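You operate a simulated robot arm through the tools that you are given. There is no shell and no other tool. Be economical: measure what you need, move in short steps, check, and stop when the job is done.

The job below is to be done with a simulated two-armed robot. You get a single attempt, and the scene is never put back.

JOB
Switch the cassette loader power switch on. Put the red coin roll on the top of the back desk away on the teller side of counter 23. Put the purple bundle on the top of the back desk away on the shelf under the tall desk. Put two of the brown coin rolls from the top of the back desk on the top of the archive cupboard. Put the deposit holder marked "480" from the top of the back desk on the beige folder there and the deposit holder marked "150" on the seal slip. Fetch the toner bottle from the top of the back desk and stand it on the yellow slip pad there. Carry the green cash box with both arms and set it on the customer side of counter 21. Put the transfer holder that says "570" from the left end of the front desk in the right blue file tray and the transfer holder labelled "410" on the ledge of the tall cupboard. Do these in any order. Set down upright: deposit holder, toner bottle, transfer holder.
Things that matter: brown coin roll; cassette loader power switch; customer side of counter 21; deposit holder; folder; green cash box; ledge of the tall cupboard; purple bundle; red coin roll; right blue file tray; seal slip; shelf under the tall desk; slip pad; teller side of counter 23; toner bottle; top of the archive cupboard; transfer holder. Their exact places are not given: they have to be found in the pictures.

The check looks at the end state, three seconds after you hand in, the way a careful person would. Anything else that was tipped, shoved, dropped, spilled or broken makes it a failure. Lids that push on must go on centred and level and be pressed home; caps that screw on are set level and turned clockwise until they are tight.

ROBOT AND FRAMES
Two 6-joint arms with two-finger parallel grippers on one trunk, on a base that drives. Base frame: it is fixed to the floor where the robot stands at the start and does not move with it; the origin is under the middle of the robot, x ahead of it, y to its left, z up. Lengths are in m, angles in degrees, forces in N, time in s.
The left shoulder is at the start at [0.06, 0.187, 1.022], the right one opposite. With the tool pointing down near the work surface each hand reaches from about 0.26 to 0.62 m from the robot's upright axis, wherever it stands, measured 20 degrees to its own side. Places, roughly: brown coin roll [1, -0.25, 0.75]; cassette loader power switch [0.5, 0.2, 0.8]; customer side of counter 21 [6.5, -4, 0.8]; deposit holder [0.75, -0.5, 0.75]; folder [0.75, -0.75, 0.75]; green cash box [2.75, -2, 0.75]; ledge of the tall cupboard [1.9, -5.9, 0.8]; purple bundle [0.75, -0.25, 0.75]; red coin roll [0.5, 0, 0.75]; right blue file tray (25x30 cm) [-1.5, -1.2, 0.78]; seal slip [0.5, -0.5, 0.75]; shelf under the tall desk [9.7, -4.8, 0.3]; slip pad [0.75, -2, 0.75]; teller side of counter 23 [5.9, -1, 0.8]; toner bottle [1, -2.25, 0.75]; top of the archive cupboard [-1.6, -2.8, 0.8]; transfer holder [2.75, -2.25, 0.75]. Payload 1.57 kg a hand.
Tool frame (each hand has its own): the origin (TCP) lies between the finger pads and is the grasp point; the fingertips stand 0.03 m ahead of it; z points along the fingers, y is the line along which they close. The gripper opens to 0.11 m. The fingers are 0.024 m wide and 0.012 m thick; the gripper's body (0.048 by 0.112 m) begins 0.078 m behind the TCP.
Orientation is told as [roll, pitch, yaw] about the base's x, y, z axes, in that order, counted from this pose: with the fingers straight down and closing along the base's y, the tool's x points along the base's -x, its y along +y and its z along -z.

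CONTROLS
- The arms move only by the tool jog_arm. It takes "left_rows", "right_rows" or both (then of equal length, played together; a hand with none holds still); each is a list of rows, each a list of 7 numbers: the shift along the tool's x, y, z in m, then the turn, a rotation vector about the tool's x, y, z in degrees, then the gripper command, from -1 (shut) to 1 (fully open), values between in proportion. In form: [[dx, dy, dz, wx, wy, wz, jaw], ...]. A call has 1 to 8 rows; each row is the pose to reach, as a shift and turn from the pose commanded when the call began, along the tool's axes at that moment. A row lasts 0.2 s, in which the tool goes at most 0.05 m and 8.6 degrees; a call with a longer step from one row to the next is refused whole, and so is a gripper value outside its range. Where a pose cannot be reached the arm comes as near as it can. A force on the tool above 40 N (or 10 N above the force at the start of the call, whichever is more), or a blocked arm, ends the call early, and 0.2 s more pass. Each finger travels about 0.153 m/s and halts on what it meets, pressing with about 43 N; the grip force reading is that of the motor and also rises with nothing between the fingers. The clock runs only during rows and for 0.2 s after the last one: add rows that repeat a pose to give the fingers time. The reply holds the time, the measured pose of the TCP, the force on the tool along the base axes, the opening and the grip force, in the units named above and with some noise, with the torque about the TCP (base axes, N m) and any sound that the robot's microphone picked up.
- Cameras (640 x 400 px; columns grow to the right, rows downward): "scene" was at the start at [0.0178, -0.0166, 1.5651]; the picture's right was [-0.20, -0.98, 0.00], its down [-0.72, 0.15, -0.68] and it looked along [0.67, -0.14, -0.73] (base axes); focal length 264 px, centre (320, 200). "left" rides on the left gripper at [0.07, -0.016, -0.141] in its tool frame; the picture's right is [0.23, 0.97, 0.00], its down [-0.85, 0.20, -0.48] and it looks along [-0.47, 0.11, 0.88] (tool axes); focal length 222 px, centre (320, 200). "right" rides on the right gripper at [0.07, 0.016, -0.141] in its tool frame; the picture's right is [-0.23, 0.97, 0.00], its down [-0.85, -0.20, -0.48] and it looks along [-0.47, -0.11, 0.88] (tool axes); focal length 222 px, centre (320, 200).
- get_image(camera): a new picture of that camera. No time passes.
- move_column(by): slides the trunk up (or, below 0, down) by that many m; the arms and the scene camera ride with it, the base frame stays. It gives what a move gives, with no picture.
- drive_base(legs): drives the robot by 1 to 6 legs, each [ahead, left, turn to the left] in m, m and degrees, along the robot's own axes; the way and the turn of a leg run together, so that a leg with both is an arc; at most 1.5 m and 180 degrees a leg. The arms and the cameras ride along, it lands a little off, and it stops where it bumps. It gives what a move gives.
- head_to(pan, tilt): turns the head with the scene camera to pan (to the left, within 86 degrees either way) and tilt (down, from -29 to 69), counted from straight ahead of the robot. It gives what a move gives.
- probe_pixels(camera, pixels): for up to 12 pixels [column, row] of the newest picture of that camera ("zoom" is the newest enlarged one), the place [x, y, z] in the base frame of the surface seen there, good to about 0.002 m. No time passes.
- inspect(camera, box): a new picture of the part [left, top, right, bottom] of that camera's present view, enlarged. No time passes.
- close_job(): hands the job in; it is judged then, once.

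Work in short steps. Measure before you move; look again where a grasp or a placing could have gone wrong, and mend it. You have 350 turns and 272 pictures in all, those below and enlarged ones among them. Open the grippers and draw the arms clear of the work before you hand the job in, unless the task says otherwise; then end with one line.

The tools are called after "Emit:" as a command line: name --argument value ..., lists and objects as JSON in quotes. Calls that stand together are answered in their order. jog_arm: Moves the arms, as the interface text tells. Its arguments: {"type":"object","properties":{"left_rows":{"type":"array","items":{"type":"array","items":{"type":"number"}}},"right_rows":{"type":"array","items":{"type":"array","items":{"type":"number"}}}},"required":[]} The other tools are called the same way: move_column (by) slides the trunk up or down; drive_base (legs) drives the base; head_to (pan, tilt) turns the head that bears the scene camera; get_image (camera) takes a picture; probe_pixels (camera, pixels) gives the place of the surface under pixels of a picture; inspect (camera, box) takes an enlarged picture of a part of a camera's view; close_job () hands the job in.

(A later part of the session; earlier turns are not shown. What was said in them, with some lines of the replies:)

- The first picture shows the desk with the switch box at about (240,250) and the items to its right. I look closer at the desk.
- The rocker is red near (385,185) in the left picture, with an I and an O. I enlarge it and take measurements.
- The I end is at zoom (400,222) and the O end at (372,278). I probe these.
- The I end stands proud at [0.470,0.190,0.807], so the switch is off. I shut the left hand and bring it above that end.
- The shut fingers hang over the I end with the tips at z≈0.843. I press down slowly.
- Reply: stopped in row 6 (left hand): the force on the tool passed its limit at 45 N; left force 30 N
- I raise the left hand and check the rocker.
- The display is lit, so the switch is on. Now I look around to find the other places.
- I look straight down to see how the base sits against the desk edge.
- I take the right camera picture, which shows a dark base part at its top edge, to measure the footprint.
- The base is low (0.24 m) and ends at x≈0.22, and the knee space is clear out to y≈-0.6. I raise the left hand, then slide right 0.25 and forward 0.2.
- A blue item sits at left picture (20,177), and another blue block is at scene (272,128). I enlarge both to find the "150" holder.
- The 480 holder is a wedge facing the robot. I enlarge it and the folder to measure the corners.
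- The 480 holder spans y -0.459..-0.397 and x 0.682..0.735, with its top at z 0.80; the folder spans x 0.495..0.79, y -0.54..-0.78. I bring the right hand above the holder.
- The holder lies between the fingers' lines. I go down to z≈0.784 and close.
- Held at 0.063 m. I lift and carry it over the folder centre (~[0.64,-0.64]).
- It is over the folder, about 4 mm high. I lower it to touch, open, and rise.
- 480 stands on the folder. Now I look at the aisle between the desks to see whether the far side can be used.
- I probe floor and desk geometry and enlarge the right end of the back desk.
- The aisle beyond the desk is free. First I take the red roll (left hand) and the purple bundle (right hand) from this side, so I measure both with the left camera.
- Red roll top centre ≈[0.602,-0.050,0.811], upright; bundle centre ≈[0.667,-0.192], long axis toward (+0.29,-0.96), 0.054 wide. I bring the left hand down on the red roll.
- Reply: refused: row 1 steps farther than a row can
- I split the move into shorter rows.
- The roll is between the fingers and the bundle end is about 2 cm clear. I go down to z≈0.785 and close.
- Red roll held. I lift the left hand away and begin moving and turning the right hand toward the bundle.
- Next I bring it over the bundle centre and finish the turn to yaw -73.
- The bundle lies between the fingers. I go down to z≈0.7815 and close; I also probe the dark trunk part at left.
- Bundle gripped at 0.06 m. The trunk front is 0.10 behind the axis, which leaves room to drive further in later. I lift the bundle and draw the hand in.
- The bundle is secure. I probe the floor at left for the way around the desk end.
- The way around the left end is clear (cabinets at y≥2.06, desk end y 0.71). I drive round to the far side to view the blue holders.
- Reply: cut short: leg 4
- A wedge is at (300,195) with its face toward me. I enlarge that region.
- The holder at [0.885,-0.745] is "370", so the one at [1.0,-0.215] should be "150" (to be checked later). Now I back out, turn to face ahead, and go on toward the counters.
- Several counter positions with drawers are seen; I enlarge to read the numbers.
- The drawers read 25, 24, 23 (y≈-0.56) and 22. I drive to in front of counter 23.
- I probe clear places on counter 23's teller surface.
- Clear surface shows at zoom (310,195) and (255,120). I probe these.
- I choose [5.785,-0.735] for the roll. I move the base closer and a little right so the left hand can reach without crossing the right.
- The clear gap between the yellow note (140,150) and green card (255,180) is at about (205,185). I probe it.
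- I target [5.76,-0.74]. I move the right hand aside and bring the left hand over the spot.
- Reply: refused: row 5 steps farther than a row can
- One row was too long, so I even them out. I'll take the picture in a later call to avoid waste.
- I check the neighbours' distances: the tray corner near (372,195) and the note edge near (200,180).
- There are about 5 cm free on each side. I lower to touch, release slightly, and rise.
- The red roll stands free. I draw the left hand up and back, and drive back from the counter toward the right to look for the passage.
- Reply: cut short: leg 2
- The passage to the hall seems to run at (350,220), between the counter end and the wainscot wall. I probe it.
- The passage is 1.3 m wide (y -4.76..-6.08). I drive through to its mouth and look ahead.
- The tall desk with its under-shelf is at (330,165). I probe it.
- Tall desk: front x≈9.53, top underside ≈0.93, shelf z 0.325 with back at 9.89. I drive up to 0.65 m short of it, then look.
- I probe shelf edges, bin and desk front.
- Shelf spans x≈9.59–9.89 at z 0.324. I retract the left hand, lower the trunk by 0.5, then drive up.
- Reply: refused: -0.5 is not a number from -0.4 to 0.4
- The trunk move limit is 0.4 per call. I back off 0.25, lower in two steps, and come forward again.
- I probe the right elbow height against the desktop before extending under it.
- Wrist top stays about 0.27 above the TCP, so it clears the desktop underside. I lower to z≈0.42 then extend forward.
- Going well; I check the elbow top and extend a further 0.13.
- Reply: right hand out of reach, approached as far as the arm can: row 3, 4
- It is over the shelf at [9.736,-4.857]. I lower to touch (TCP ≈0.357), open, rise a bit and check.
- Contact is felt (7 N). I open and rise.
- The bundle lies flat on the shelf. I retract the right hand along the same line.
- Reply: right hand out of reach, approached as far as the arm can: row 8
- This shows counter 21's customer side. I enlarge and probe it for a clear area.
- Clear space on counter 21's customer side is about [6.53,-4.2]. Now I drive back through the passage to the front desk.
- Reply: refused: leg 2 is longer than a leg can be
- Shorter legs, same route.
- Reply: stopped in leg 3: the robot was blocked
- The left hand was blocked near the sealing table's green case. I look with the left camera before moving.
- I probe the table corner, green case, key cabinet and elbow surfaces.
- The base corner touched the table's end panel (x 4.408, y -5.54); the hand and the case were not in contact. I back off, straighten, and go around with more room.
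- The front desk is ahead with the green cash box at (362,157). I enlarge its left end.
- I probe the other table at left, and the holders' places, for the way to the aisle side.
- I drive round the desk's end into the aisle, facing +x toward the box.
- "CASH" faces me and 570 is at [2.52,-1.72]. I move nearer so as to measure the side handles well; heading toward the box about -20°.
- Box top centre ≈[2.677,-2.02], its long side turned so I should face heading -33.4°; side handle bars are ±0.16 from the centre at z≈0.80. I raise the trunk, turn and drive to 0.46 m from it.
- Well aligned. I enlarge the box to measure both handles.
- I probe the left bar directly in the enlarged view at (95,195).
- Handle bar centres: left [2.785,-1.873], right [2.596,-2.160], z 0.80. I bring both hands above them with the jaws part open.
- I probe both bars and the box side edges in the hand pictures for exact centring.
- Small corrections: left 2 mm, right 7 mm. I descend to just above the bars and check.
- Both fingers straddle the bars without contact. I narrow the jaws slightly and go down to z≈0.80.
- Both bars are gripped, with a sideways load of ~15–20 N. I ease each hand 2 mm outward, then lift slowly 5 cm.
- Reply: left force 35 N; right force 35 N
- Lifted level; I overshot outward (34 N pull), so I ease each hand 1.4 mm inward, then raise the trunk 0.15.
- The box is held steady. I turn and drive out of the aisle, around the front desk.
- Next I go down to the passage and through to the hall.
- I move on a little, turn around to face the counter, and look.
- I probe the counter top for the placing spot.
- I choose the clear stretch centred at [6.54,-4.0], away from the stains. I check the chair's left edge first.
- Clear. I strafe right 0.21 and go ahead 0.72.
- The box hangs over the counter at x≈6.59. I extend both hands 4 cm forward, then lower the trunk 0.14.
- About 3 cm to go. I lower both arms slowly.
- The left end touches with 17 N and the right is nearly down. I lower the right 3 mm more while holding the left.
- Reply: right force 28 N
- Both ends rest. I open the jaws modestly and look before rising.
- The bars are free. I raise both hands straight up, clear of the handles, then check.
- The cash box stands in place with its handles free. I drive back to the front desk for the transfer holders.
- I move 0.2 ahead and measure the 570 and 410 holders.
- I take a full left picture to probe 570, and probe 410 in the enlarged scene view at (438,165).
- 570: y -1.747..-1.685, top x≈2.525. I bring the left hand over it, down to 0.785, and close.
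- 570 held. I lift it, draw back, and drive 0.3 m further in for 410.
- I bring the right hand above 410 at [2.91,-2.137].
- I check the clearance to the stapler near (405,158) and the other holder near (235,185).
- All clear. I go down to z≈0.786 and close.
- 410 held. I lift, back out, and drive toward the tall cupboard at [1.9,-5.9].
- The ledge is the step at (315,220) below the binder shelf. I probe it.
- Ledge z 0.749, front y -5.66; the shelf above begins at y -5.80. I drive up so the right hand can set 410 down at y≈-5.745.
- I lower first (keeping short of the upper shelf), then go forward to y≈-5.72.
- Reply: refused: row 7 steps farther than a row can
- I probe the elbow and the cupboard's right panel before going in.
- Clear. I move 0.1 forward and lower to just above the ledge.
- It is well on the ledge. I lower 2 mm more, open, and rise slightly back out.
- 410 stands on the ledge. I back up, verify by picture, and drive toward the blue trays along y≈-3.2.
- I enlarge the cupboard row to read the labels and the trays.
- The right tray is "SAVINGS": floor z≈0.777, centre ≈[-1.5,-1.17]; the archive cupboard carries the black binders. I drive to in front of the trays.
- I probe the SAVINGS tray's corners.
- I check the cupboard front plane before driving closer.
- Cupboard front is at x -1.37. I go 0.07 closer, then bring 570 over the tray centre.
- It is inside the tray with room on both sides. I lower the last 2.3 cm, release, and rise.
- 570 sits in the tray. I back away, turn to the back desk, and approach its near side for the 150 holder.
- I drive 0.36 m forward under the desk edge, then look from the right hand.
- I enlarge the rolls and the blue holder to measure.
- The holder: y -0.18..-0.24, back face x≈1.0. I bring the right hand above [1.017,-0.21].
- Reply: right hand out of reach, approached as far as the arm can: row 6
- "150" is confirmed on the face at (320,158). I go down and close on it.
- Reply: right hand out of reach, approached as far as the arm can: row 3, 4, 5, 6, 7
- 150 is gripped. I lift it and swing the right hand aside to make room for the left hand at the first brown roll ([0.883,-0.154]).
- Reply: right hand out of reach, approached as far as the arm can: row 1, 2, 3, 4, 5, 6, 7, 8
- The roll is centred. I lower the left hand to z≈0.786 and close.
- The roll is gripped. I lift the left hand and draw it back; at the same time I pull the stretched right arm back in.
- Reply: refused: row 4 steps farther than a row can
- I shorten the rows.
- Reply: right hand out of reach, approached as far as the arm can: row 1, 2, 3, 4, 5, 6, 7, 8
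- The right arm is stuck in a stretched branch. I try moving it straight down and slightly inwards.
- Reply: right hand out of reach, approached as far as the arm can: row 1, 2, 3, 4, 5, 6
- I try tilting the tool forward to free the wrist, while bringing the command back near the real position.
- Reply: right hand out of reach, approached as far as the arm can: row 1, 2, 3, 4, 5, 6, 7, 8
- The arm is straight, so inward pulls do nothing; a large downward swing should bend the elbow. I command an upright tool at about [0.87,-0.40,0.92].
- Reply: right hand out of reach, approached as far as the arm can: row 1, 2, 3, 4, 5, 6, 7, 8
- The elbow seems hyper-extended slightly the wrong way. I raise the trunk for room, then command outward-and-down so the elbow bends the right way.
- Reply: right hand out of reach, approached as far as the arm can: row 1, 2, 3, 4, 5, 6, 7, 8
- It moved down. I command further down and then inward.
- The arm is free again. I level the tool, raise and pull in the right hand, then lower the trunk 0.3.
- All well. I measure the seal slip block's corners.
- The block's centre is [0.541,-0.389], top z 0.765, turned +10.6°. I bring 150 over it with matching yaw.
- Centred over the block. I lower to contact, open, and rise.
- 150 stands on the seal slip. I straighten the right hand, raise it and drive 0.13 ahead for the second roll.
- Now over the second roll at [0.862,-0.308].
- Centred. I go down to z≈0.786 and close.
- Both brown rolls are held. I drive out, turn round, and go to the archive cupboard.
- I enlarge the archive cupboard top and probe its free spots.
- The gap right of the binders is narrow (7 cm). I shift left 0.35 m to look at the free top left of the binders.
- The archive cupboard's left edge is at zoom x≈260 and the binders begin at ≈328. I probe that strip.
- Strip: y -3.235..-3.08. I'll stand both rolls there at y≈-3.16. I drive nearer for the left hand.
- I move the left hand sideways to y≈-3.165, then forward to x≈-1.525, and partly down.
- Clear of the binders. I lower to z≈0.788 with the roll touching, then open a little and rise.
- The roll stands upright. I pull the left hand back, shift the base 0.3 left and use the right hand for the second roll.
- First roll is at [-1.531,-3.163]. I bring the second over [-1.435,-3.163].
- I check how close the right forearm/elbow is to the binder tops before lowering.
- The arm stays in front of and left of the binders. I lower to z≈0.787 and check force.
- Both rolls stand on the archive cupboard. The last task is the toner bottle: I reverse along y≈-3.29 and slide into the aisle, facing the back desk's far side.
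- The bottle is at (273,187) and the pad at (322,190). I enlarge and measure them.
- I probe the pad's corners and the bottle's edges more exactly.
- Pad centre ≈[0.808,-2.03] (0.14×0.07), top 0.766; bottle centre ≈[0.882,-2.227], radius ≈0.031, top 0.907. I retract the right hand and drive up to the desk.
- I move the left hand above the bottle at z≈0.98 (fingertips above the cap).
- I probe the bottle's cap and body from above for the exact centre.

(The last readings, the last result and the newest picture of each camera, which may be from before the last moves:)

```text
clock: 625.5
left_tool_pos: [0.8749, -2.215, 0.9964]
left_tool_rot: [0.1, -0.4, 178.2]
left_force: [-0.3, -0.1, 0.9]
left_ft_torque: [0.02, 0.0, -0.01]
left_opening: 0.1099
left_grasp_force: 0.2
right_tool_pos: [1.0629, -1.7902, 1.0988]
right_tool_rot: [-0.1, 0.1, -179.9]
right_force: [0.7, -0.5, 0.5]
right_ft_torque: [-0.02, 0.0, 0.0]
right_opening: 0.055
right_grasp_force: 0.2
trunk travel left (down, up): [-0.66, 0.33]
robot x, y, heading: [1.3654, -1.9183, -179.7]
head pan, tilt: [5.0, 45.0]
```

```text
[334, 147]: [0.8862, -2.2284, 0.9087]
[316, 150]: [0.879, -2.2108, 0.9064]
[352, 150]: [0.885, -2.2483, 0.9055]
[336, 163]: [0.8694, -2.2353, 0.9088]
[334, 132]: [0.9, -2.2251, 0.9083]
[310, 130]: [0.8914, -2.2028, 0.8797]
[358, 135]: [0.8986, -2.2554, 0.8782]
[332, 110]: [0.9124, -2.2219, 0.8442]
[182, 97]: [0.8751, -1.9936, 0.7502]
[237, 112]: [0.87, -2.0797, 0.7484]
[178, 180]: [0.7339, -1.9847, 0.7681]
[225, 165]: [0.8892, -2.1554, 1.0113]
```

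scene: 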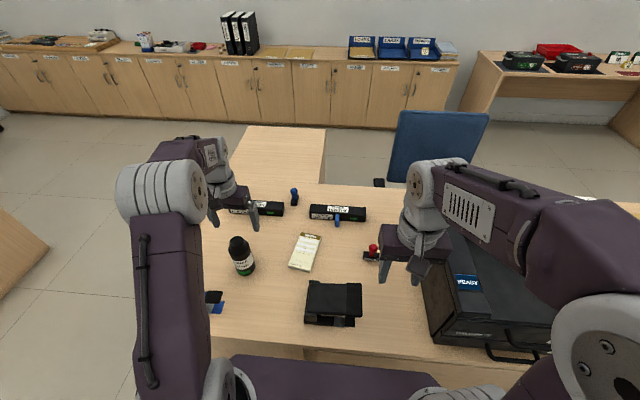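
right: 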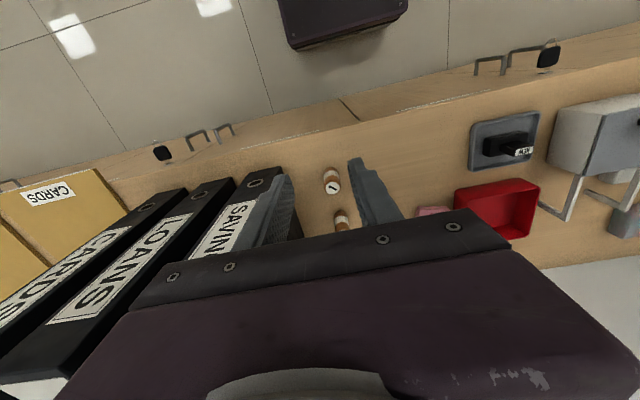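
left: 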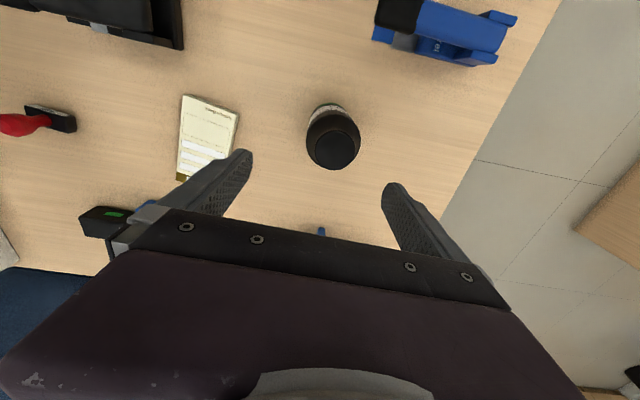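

Centre is [0.884,-2.2295]. I align and descend to z≈0.846.

Emit:
jog_arm --left_rows '[[0.005, 0.007, 0.0, 0, 0, -0.8, 1], [0.009, 0.0145, 0.02, 0, 0, -1.7, 1], [0.009, 0.0145, 0.06, 0, 0, -1.7, 1], [0.009, 0.0145, 0.1, 0, 0, -1.7, 1], [0.009, 0.0145, 0.135, 0, 0, -1.7, 1], [0.009, 0.0145, 0.15, 0, 0, -1.7, 1]]'

Emit:
get_image --camera "left"

```text
clock: 626.9
left_tool_pos: [0.882, -2.2314, 0.8473]
left_tool_rot: [0.2, -0.5, 180.1]
left_force: [0.2, -0.7, 0.0]
left_ft_torque: [0.02, -0.02, -0.01]
left_opening: 0.11
left_grasp_force: 0.0
right_tool_pos: [1.0634, -1.7911, 1.0996]
right_tool_rot: [0.0, 0.1, -179.9]
right_force: [-1.4, -0.7, 0.0]
right_ft_torque: [-0.02, 0.01, -0.01]
right_opening: 0.0551
right_grasp_force: 0.0
trunk travel left (down, up): [-0.66, 0.33]
robot x, y, heading: [1.365, -1.9202, -180.3]
head pan, tilt: [5.0, 45.0]
```

```text
118 pictures are left
```

left: 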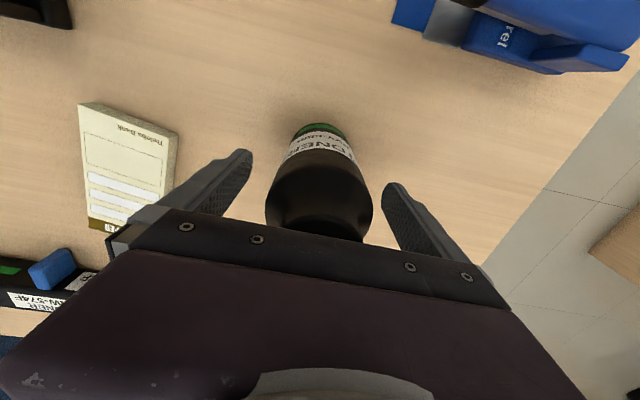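

The bottle is centred between the fingers with no contact. I close in steps.

Emit:
jog_arm --left_rows '[[0, 0, 0, 0, 0, 0, 0.5], [0, 0, 0, 0, 0, 0, 0.2], [0, 0, 0, 0, 0, 0, 0], [0, 0, 0, 0, 0, 0, -0.2], [0, 0, 0, 0, 0, 0, -0.3], [0, 0, 0, 0, 0, 0, -0.3]]'

Emit:
jog_arm --left_rows '[[0, 0, -0.02, 0, 0, 0, -0.3], [0, 0, -0.05, 0, 0, 0, -0.3], [0, 0, -0.07, 0, 0, 0, -0.3]]'

Emit:
get_image --camera "left"

Emit:
get_image --camera "scene"

```text
clock: 628.3
left_tool_pos: [0.8823, -2.2309, 0.8465]
left_tool_rot: [0.1, -0.5, 179.9]
left_force: [-0.2, 0.4, 0.0]
left_ft_torque: [0.12, -0.03, -0.01]
left_opening: 0.0647
left_grasp_force: 43.0
right_tool_pos: [1.0638, -1.7911, 1.1001]
right_tool_rot: [-0.2, 0.0, -179.9]
right_force: [0.5, -0.2, -0.2]
right_ft_torque: [-0.04, 0.03, -0.01]
right_opening: 0.0549
right_grasp_force: 0.0
trunk travel left (down, up): [-0.66, 0.33]
robot x, y, heading: [1.367, -1.9188, -179.8]
head pan, tilt: [5.0, 45.0]
```

```text
clock: 629.1
left_tool_pos: [0.8826, -2.2299, 0.9161]
left_tool_rot: [0.0, -0.5, 180.0]
left_force: [0.4, -0.2, -2.5]
left_ft_torque: [-0.01, 0.0, -0.03]
left_opening: 0.0647
left_grasp_force: 43.2
right_tool_pos: [1.064, -1.7902, 1.1006]
right_tool_rot: [-0.2, 0.1, -180.0]
right_force: [-0.7, 0.9, 0.5]
right_ft_torque: [0.0, -0.01, -0.01]
right_opening: 0.0548
right_grasp_force: 0.0
trunk travel left (down, up): [-0.66, 0.33]
robot x, y, heading: [1.3699, -1.923, -180.0]
head pan, tilt: [5.0, 45.0]
```

```text
117 pictures are left
```

left: 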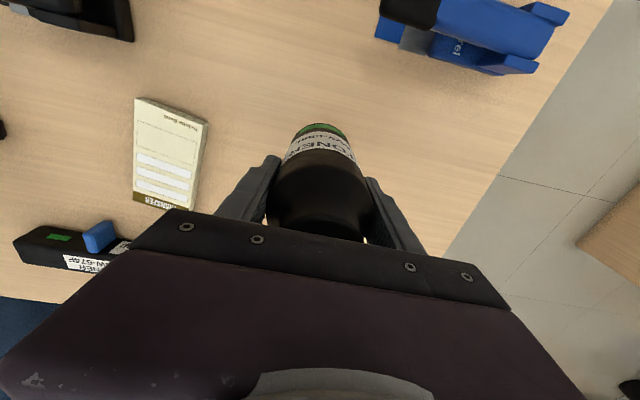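

```text
116 pictures are left
```

scene: 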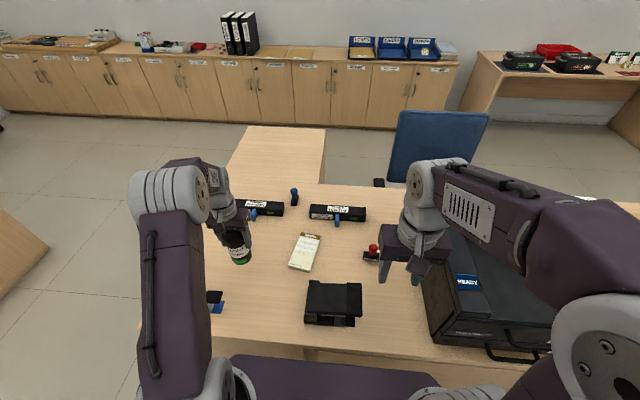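

The bottle is held upright. I refine the pad's corners from the left camera.

Emit:
probe_pixels --camera "left" --pixels '[[139, 101], [205, 126], [190, 207], [136, 195], [170, 155], [137, 200], [208, 124]]'

```text
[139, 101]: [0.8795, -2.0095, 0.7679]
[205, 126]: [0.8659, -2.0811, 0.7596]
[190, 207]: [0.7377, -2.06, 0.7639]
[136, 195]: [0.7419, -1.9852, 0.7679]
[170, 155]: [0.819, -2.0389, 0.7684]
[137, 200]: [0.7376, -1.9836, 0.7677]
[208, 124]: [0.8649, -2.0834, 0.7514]
```

Pad centre ≈[0.807,-2.031]. I carry the bottle over it.

Emit:
jog_arm --left_rows '[[-0.014, -0.04, 0, 0, 0, 0, -0.3], [-0.028, -0.08, 0, 0, 0, 0, -0.3], [-0.042, -0.12, 0, 0, 0, 0, -0.3], [-0.056, -0.16, 0, 0, 0, 0, -0.3], [-0.07, -0.196, 0, 0, 0, 0, -0.3], [-0.07, -0.196, 0.025, 0, 0, 0, -0.3]]'

Emit:
get_image --camera "left"

Emit:
inspect --camera "scene" --box '[230, 180, 390, 300]'

```text
clock: 630.5
left_tool_pos: [0.812, -2.0342, 0.8922]
left_tool_rot: [0.1, -0.6, 179.9]
left_force: [0.2, -0.1, -3.1]
left_ft_torque: [0.02, 0.0, 0.07]
left_opening: 0.0646
left_grasp_force: 43.0
right_tool_pos: [1.0636, -1.7904, 1.0991]
right_tool_rot: [-0.2, 0.1, -179.9]
right_force: [0.7, 0.2, -0.2]
right_ft_torque: [0.02, 0.01, 0.02]
right_opening: 0.0551
right_grasp_force: 0.1
trunk travel left (down, up): [-0.66, 0.33]
robot x, y, heading: [1.3692, -1.9222, -179.8]
head pan, tilt: [5.0, 45.0]
```

```text
115 pictures are left
```

left: 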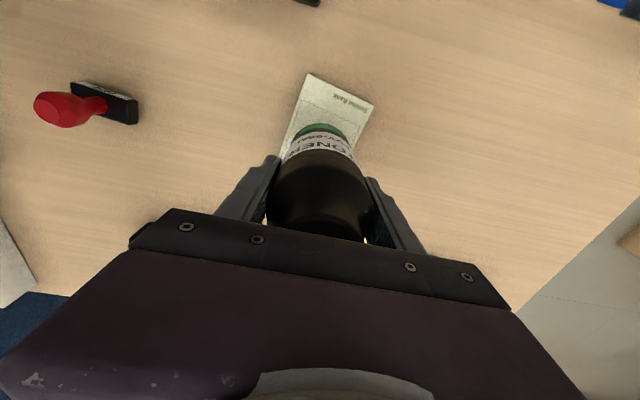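

```text
3.33 times, centred on (310, 240) of scene
```

zoom: 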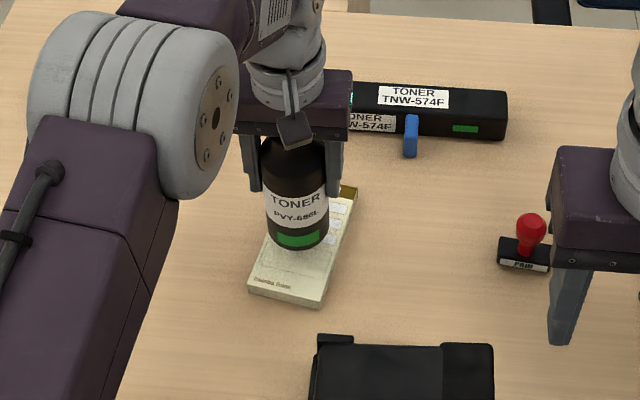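

Aligned over the pad. I lower the final 2.6 cm gently.

Emit:
jog_arm --left_rows '[[0, 0, 0.013, 0, 0, 0, -0.3], [0, 0, 0.021, 0, 0, 0, -0.3], [0, 0, 0.025, 0, 0, 0, -0.3], [0, 0, 0.0275, 0, 0, 0, -0.3]]'

```text
clock: 631.5
left_tool_pos: [0.8131, -2.0345, 0.8652]
left_tool_rot: [0.1, -0.6, 179.9]
left_force: [0.6, 0.5, 1.7]
left_ft_torque: [0.09, -0.1, -0.01]
left_opening: 0.0646
left_grasp_force: 43.1
right_tool_pos: [1.0639, -1.791, 1.0991]
right_tool_rot: [-0.2, 0.0, -179.9]
right_force: [-0.1, 0.6, -0.9]
right_ft_torque: [0.02, -0.02, 0.0]
right_opening: 0.055
right_grasp_force: 0.1
trunk travel left (down, up): [-0.66, 0.33]
robot x, y, heading: [1.368, -1.9209, -179.9]
head pan, tilt: [5.0, 45.0]
```

Contact begins (force changed from -3 to +1.7 N). I open slowly and rise straight up.

Emit:
jog_arm --left_rows '[[0, 0, 0, 0, 0, 0, 0.3], [0, 0, 0, 0, 0, 0, 0.7], [0, 0, 0, 0, 0, 0, 0.9], [0, 0, -0.04, 0, 0, 0, 0.9], [0, 0, -0.085, 0, 0, 0, 0.9], [0, 0, -0.13, 0, 0, 0, 0.9], [0.03, 0, -0.16, 0, 0, 0, 0.9], [0.07, 0, -0.18, 0, 0, 0, 0.9]]'

Emit:
get_image --camera "left"

Emit:
inspect --camera "scene" --box '[230, 180, 390, 300]'

```text
clock: 633.3
left_tool_pos: [0.8861, -2.0335, 1.0451]
left_tool_rot: [0.1, -0.7, 180.0]
left_force: [0.1, -0.4, -1.2]
left_ft_torque: [0.02, 0.03, 0.01]
left_opening: 0.1046
left_grasp_force: 0.0
right_tool_pos: [1.0653, -1.7893, 1.1]
right_tool_rot: [0.0, 0.0, -179.8]
right_force: [0.4, -0.7, 0.1]
right_ft_torque: [-0.01, 0.05, 0.03]
right_opening: 0.0547
right_grasp_force: 0.0
trunk travel left (down, up): [-0.66, 0.33]
robot x, y, heading: [1.3671, -1.9211, -180.2]
head pan, tilt: [5.0, 45.0]
```

```text
113 pictures are left
```

left: 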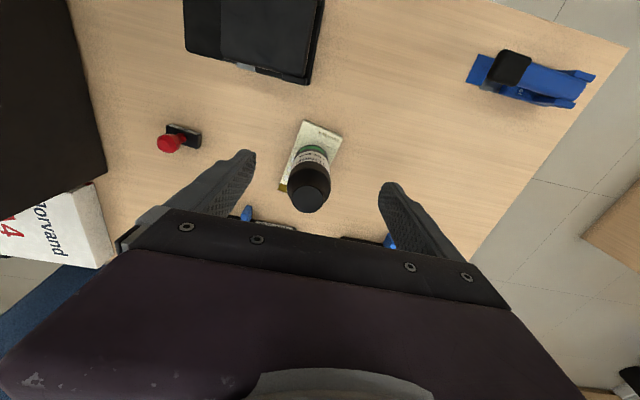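

```text
3.33 times, centred on (310, 240) of scene
```

zoom: 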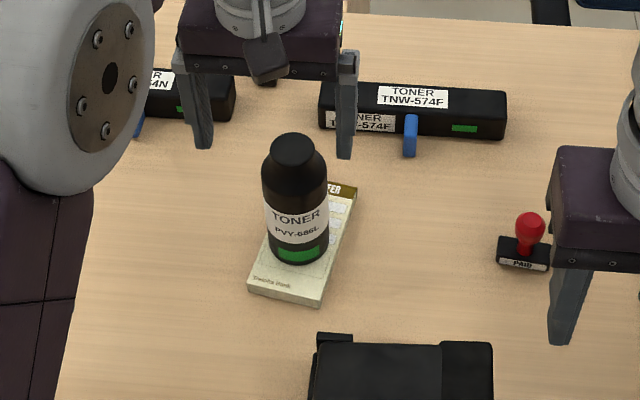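

The bottle stands upright on the pad. I back away, draw both arms clear, and take a last look at the back desk.

Emit:
jog_arm --left_rows '[[0.04, 0, -0.02, 0, 0, 0, 1], [0.08, 0, -0.04, 0, 0, 0, 1], [0.12, 0, -0.05, 0, 0, 0, 1], [0.16, 0, -0.05, 0, 0, 0, 1]]' --right_rows '[[0, 0, 0, 0, 0, 0, 0.5], [0, 0, 0, 0, 0, 0, 1], [0, 0, 0, 0, 0, 0, 1], [0, 0, 0, 0, 0, 0, 1]]'

Emit:
drive_base --legs '[[-0.4, 0, 0]]'

Emit:
head_to --pan -40 --tilt 30

Emit:
get_image --camera "scene"

Emit:
inspect --camera "scene" --box '[180, 130, 460, 300]'

```text
clock: 634.3
left_tool_pos: [1.0499, -2.0342, 1.0937]
left_tool_rot: [0.1, -0.7, 180.0]
left_force: [1.5, 0.1, 0.2]
left_ft_torque: [-0.02, 0.07, -0.02]
left_opening: 0.1099
left_grasp_force: 0.0
right_tool_pos: [1.0656, -1.7905, 1.1004]
right_tool_rot: [-0.3, 0.0, -179.9]
right_force: [0.5, 0.2, 0.8]
right_ft_torque: [0.0, 0.05, -0.01]
right_opening: 0.1102
right_grasp_force: 0.0
trunk travel left (down, up): [-0.66, 0.33]
robot x, y, heading: [1.3684, -1.9221, -179.8]
head pan, tilt: [5.0, 45.0]
```

```text
clock: 636.8
left_tool_pos: [1.4465, -2.0326, 1.0919]
left_tool_rot: [0.1, -0.5, 179.7]
left_force: [0.6, -0.3, -0.4]
left_ft_torque: [-0.03, -0.02, -0.01]
left_opening: 0.1099
left_grasp_force: 0.0
right_tool_pos: [1.4647, -1.7892, 1.0993]
right_tool_rot: [0.0, 0.1, 179.8]
right_force: [-0.2, 0.8, -0.4]
right_ft_torque: [-0.02, 0.0, -0.03]
right_opening: 0.1102
right_grasp_force: 0.0
trunk travel left (down, up): [-0.66, 0.33]
robot x, y, heading: [1.7686, -1.9195, 179.7]
head pan, tilt: [5.0, 45.0]
```

```text
clock: 637.9
left_tool_pos: [1.447, -2.0329, 1.0914]
left_tool_rot: [0.0, -0.7, 179.7]
left_force: [-0.4, 0.2, 0.4]
left_ft_torque: [0.0, -0.01, 0.01]
left_opening: 0.11
left_grasp_force: 0.0
right_tool_pos: [1.4648, -1.7887, 1.0994]
right_tool_rot: [-0.1, 0.2, 179.8]
right_force: [-0.9, -0.2, -0.2]
right_ft_torque: [0.03, 0.0, 0.0]
right_opening: 0.1101
right_grasp_force: 0.1
trunk travel left (down, up): [-0.66, 0.33]
robot x, y, heading: [1.7694, -1.9196, 179.8]
head pan, tilt: [-40.0, 30.0]
```

```text
111 pictures are left
```

scene: 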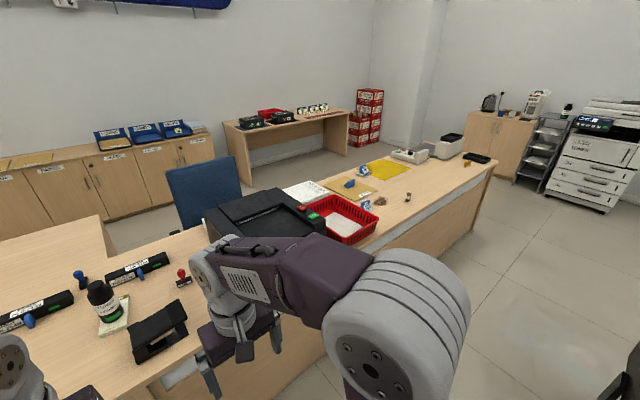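

```text
2.29 times, centred on (320, 215) of scene
```

zoom: 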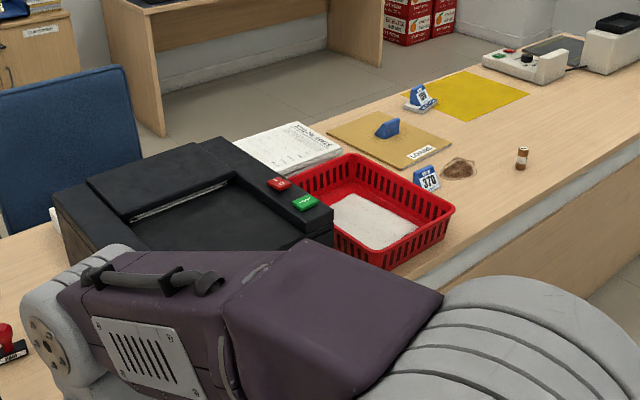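

Everything on the back desk stands where it should, the third roll and the 370 holder are undisturbed, and both arms are clear with the grippers open. I hand the job in.

Emit:
close_job

```text
The job is handed in.
```

All the listed tasks are done and handed in. One slip on the way: the base bumped the sealing table's end panel once while driving; nothing on the table looked moved.
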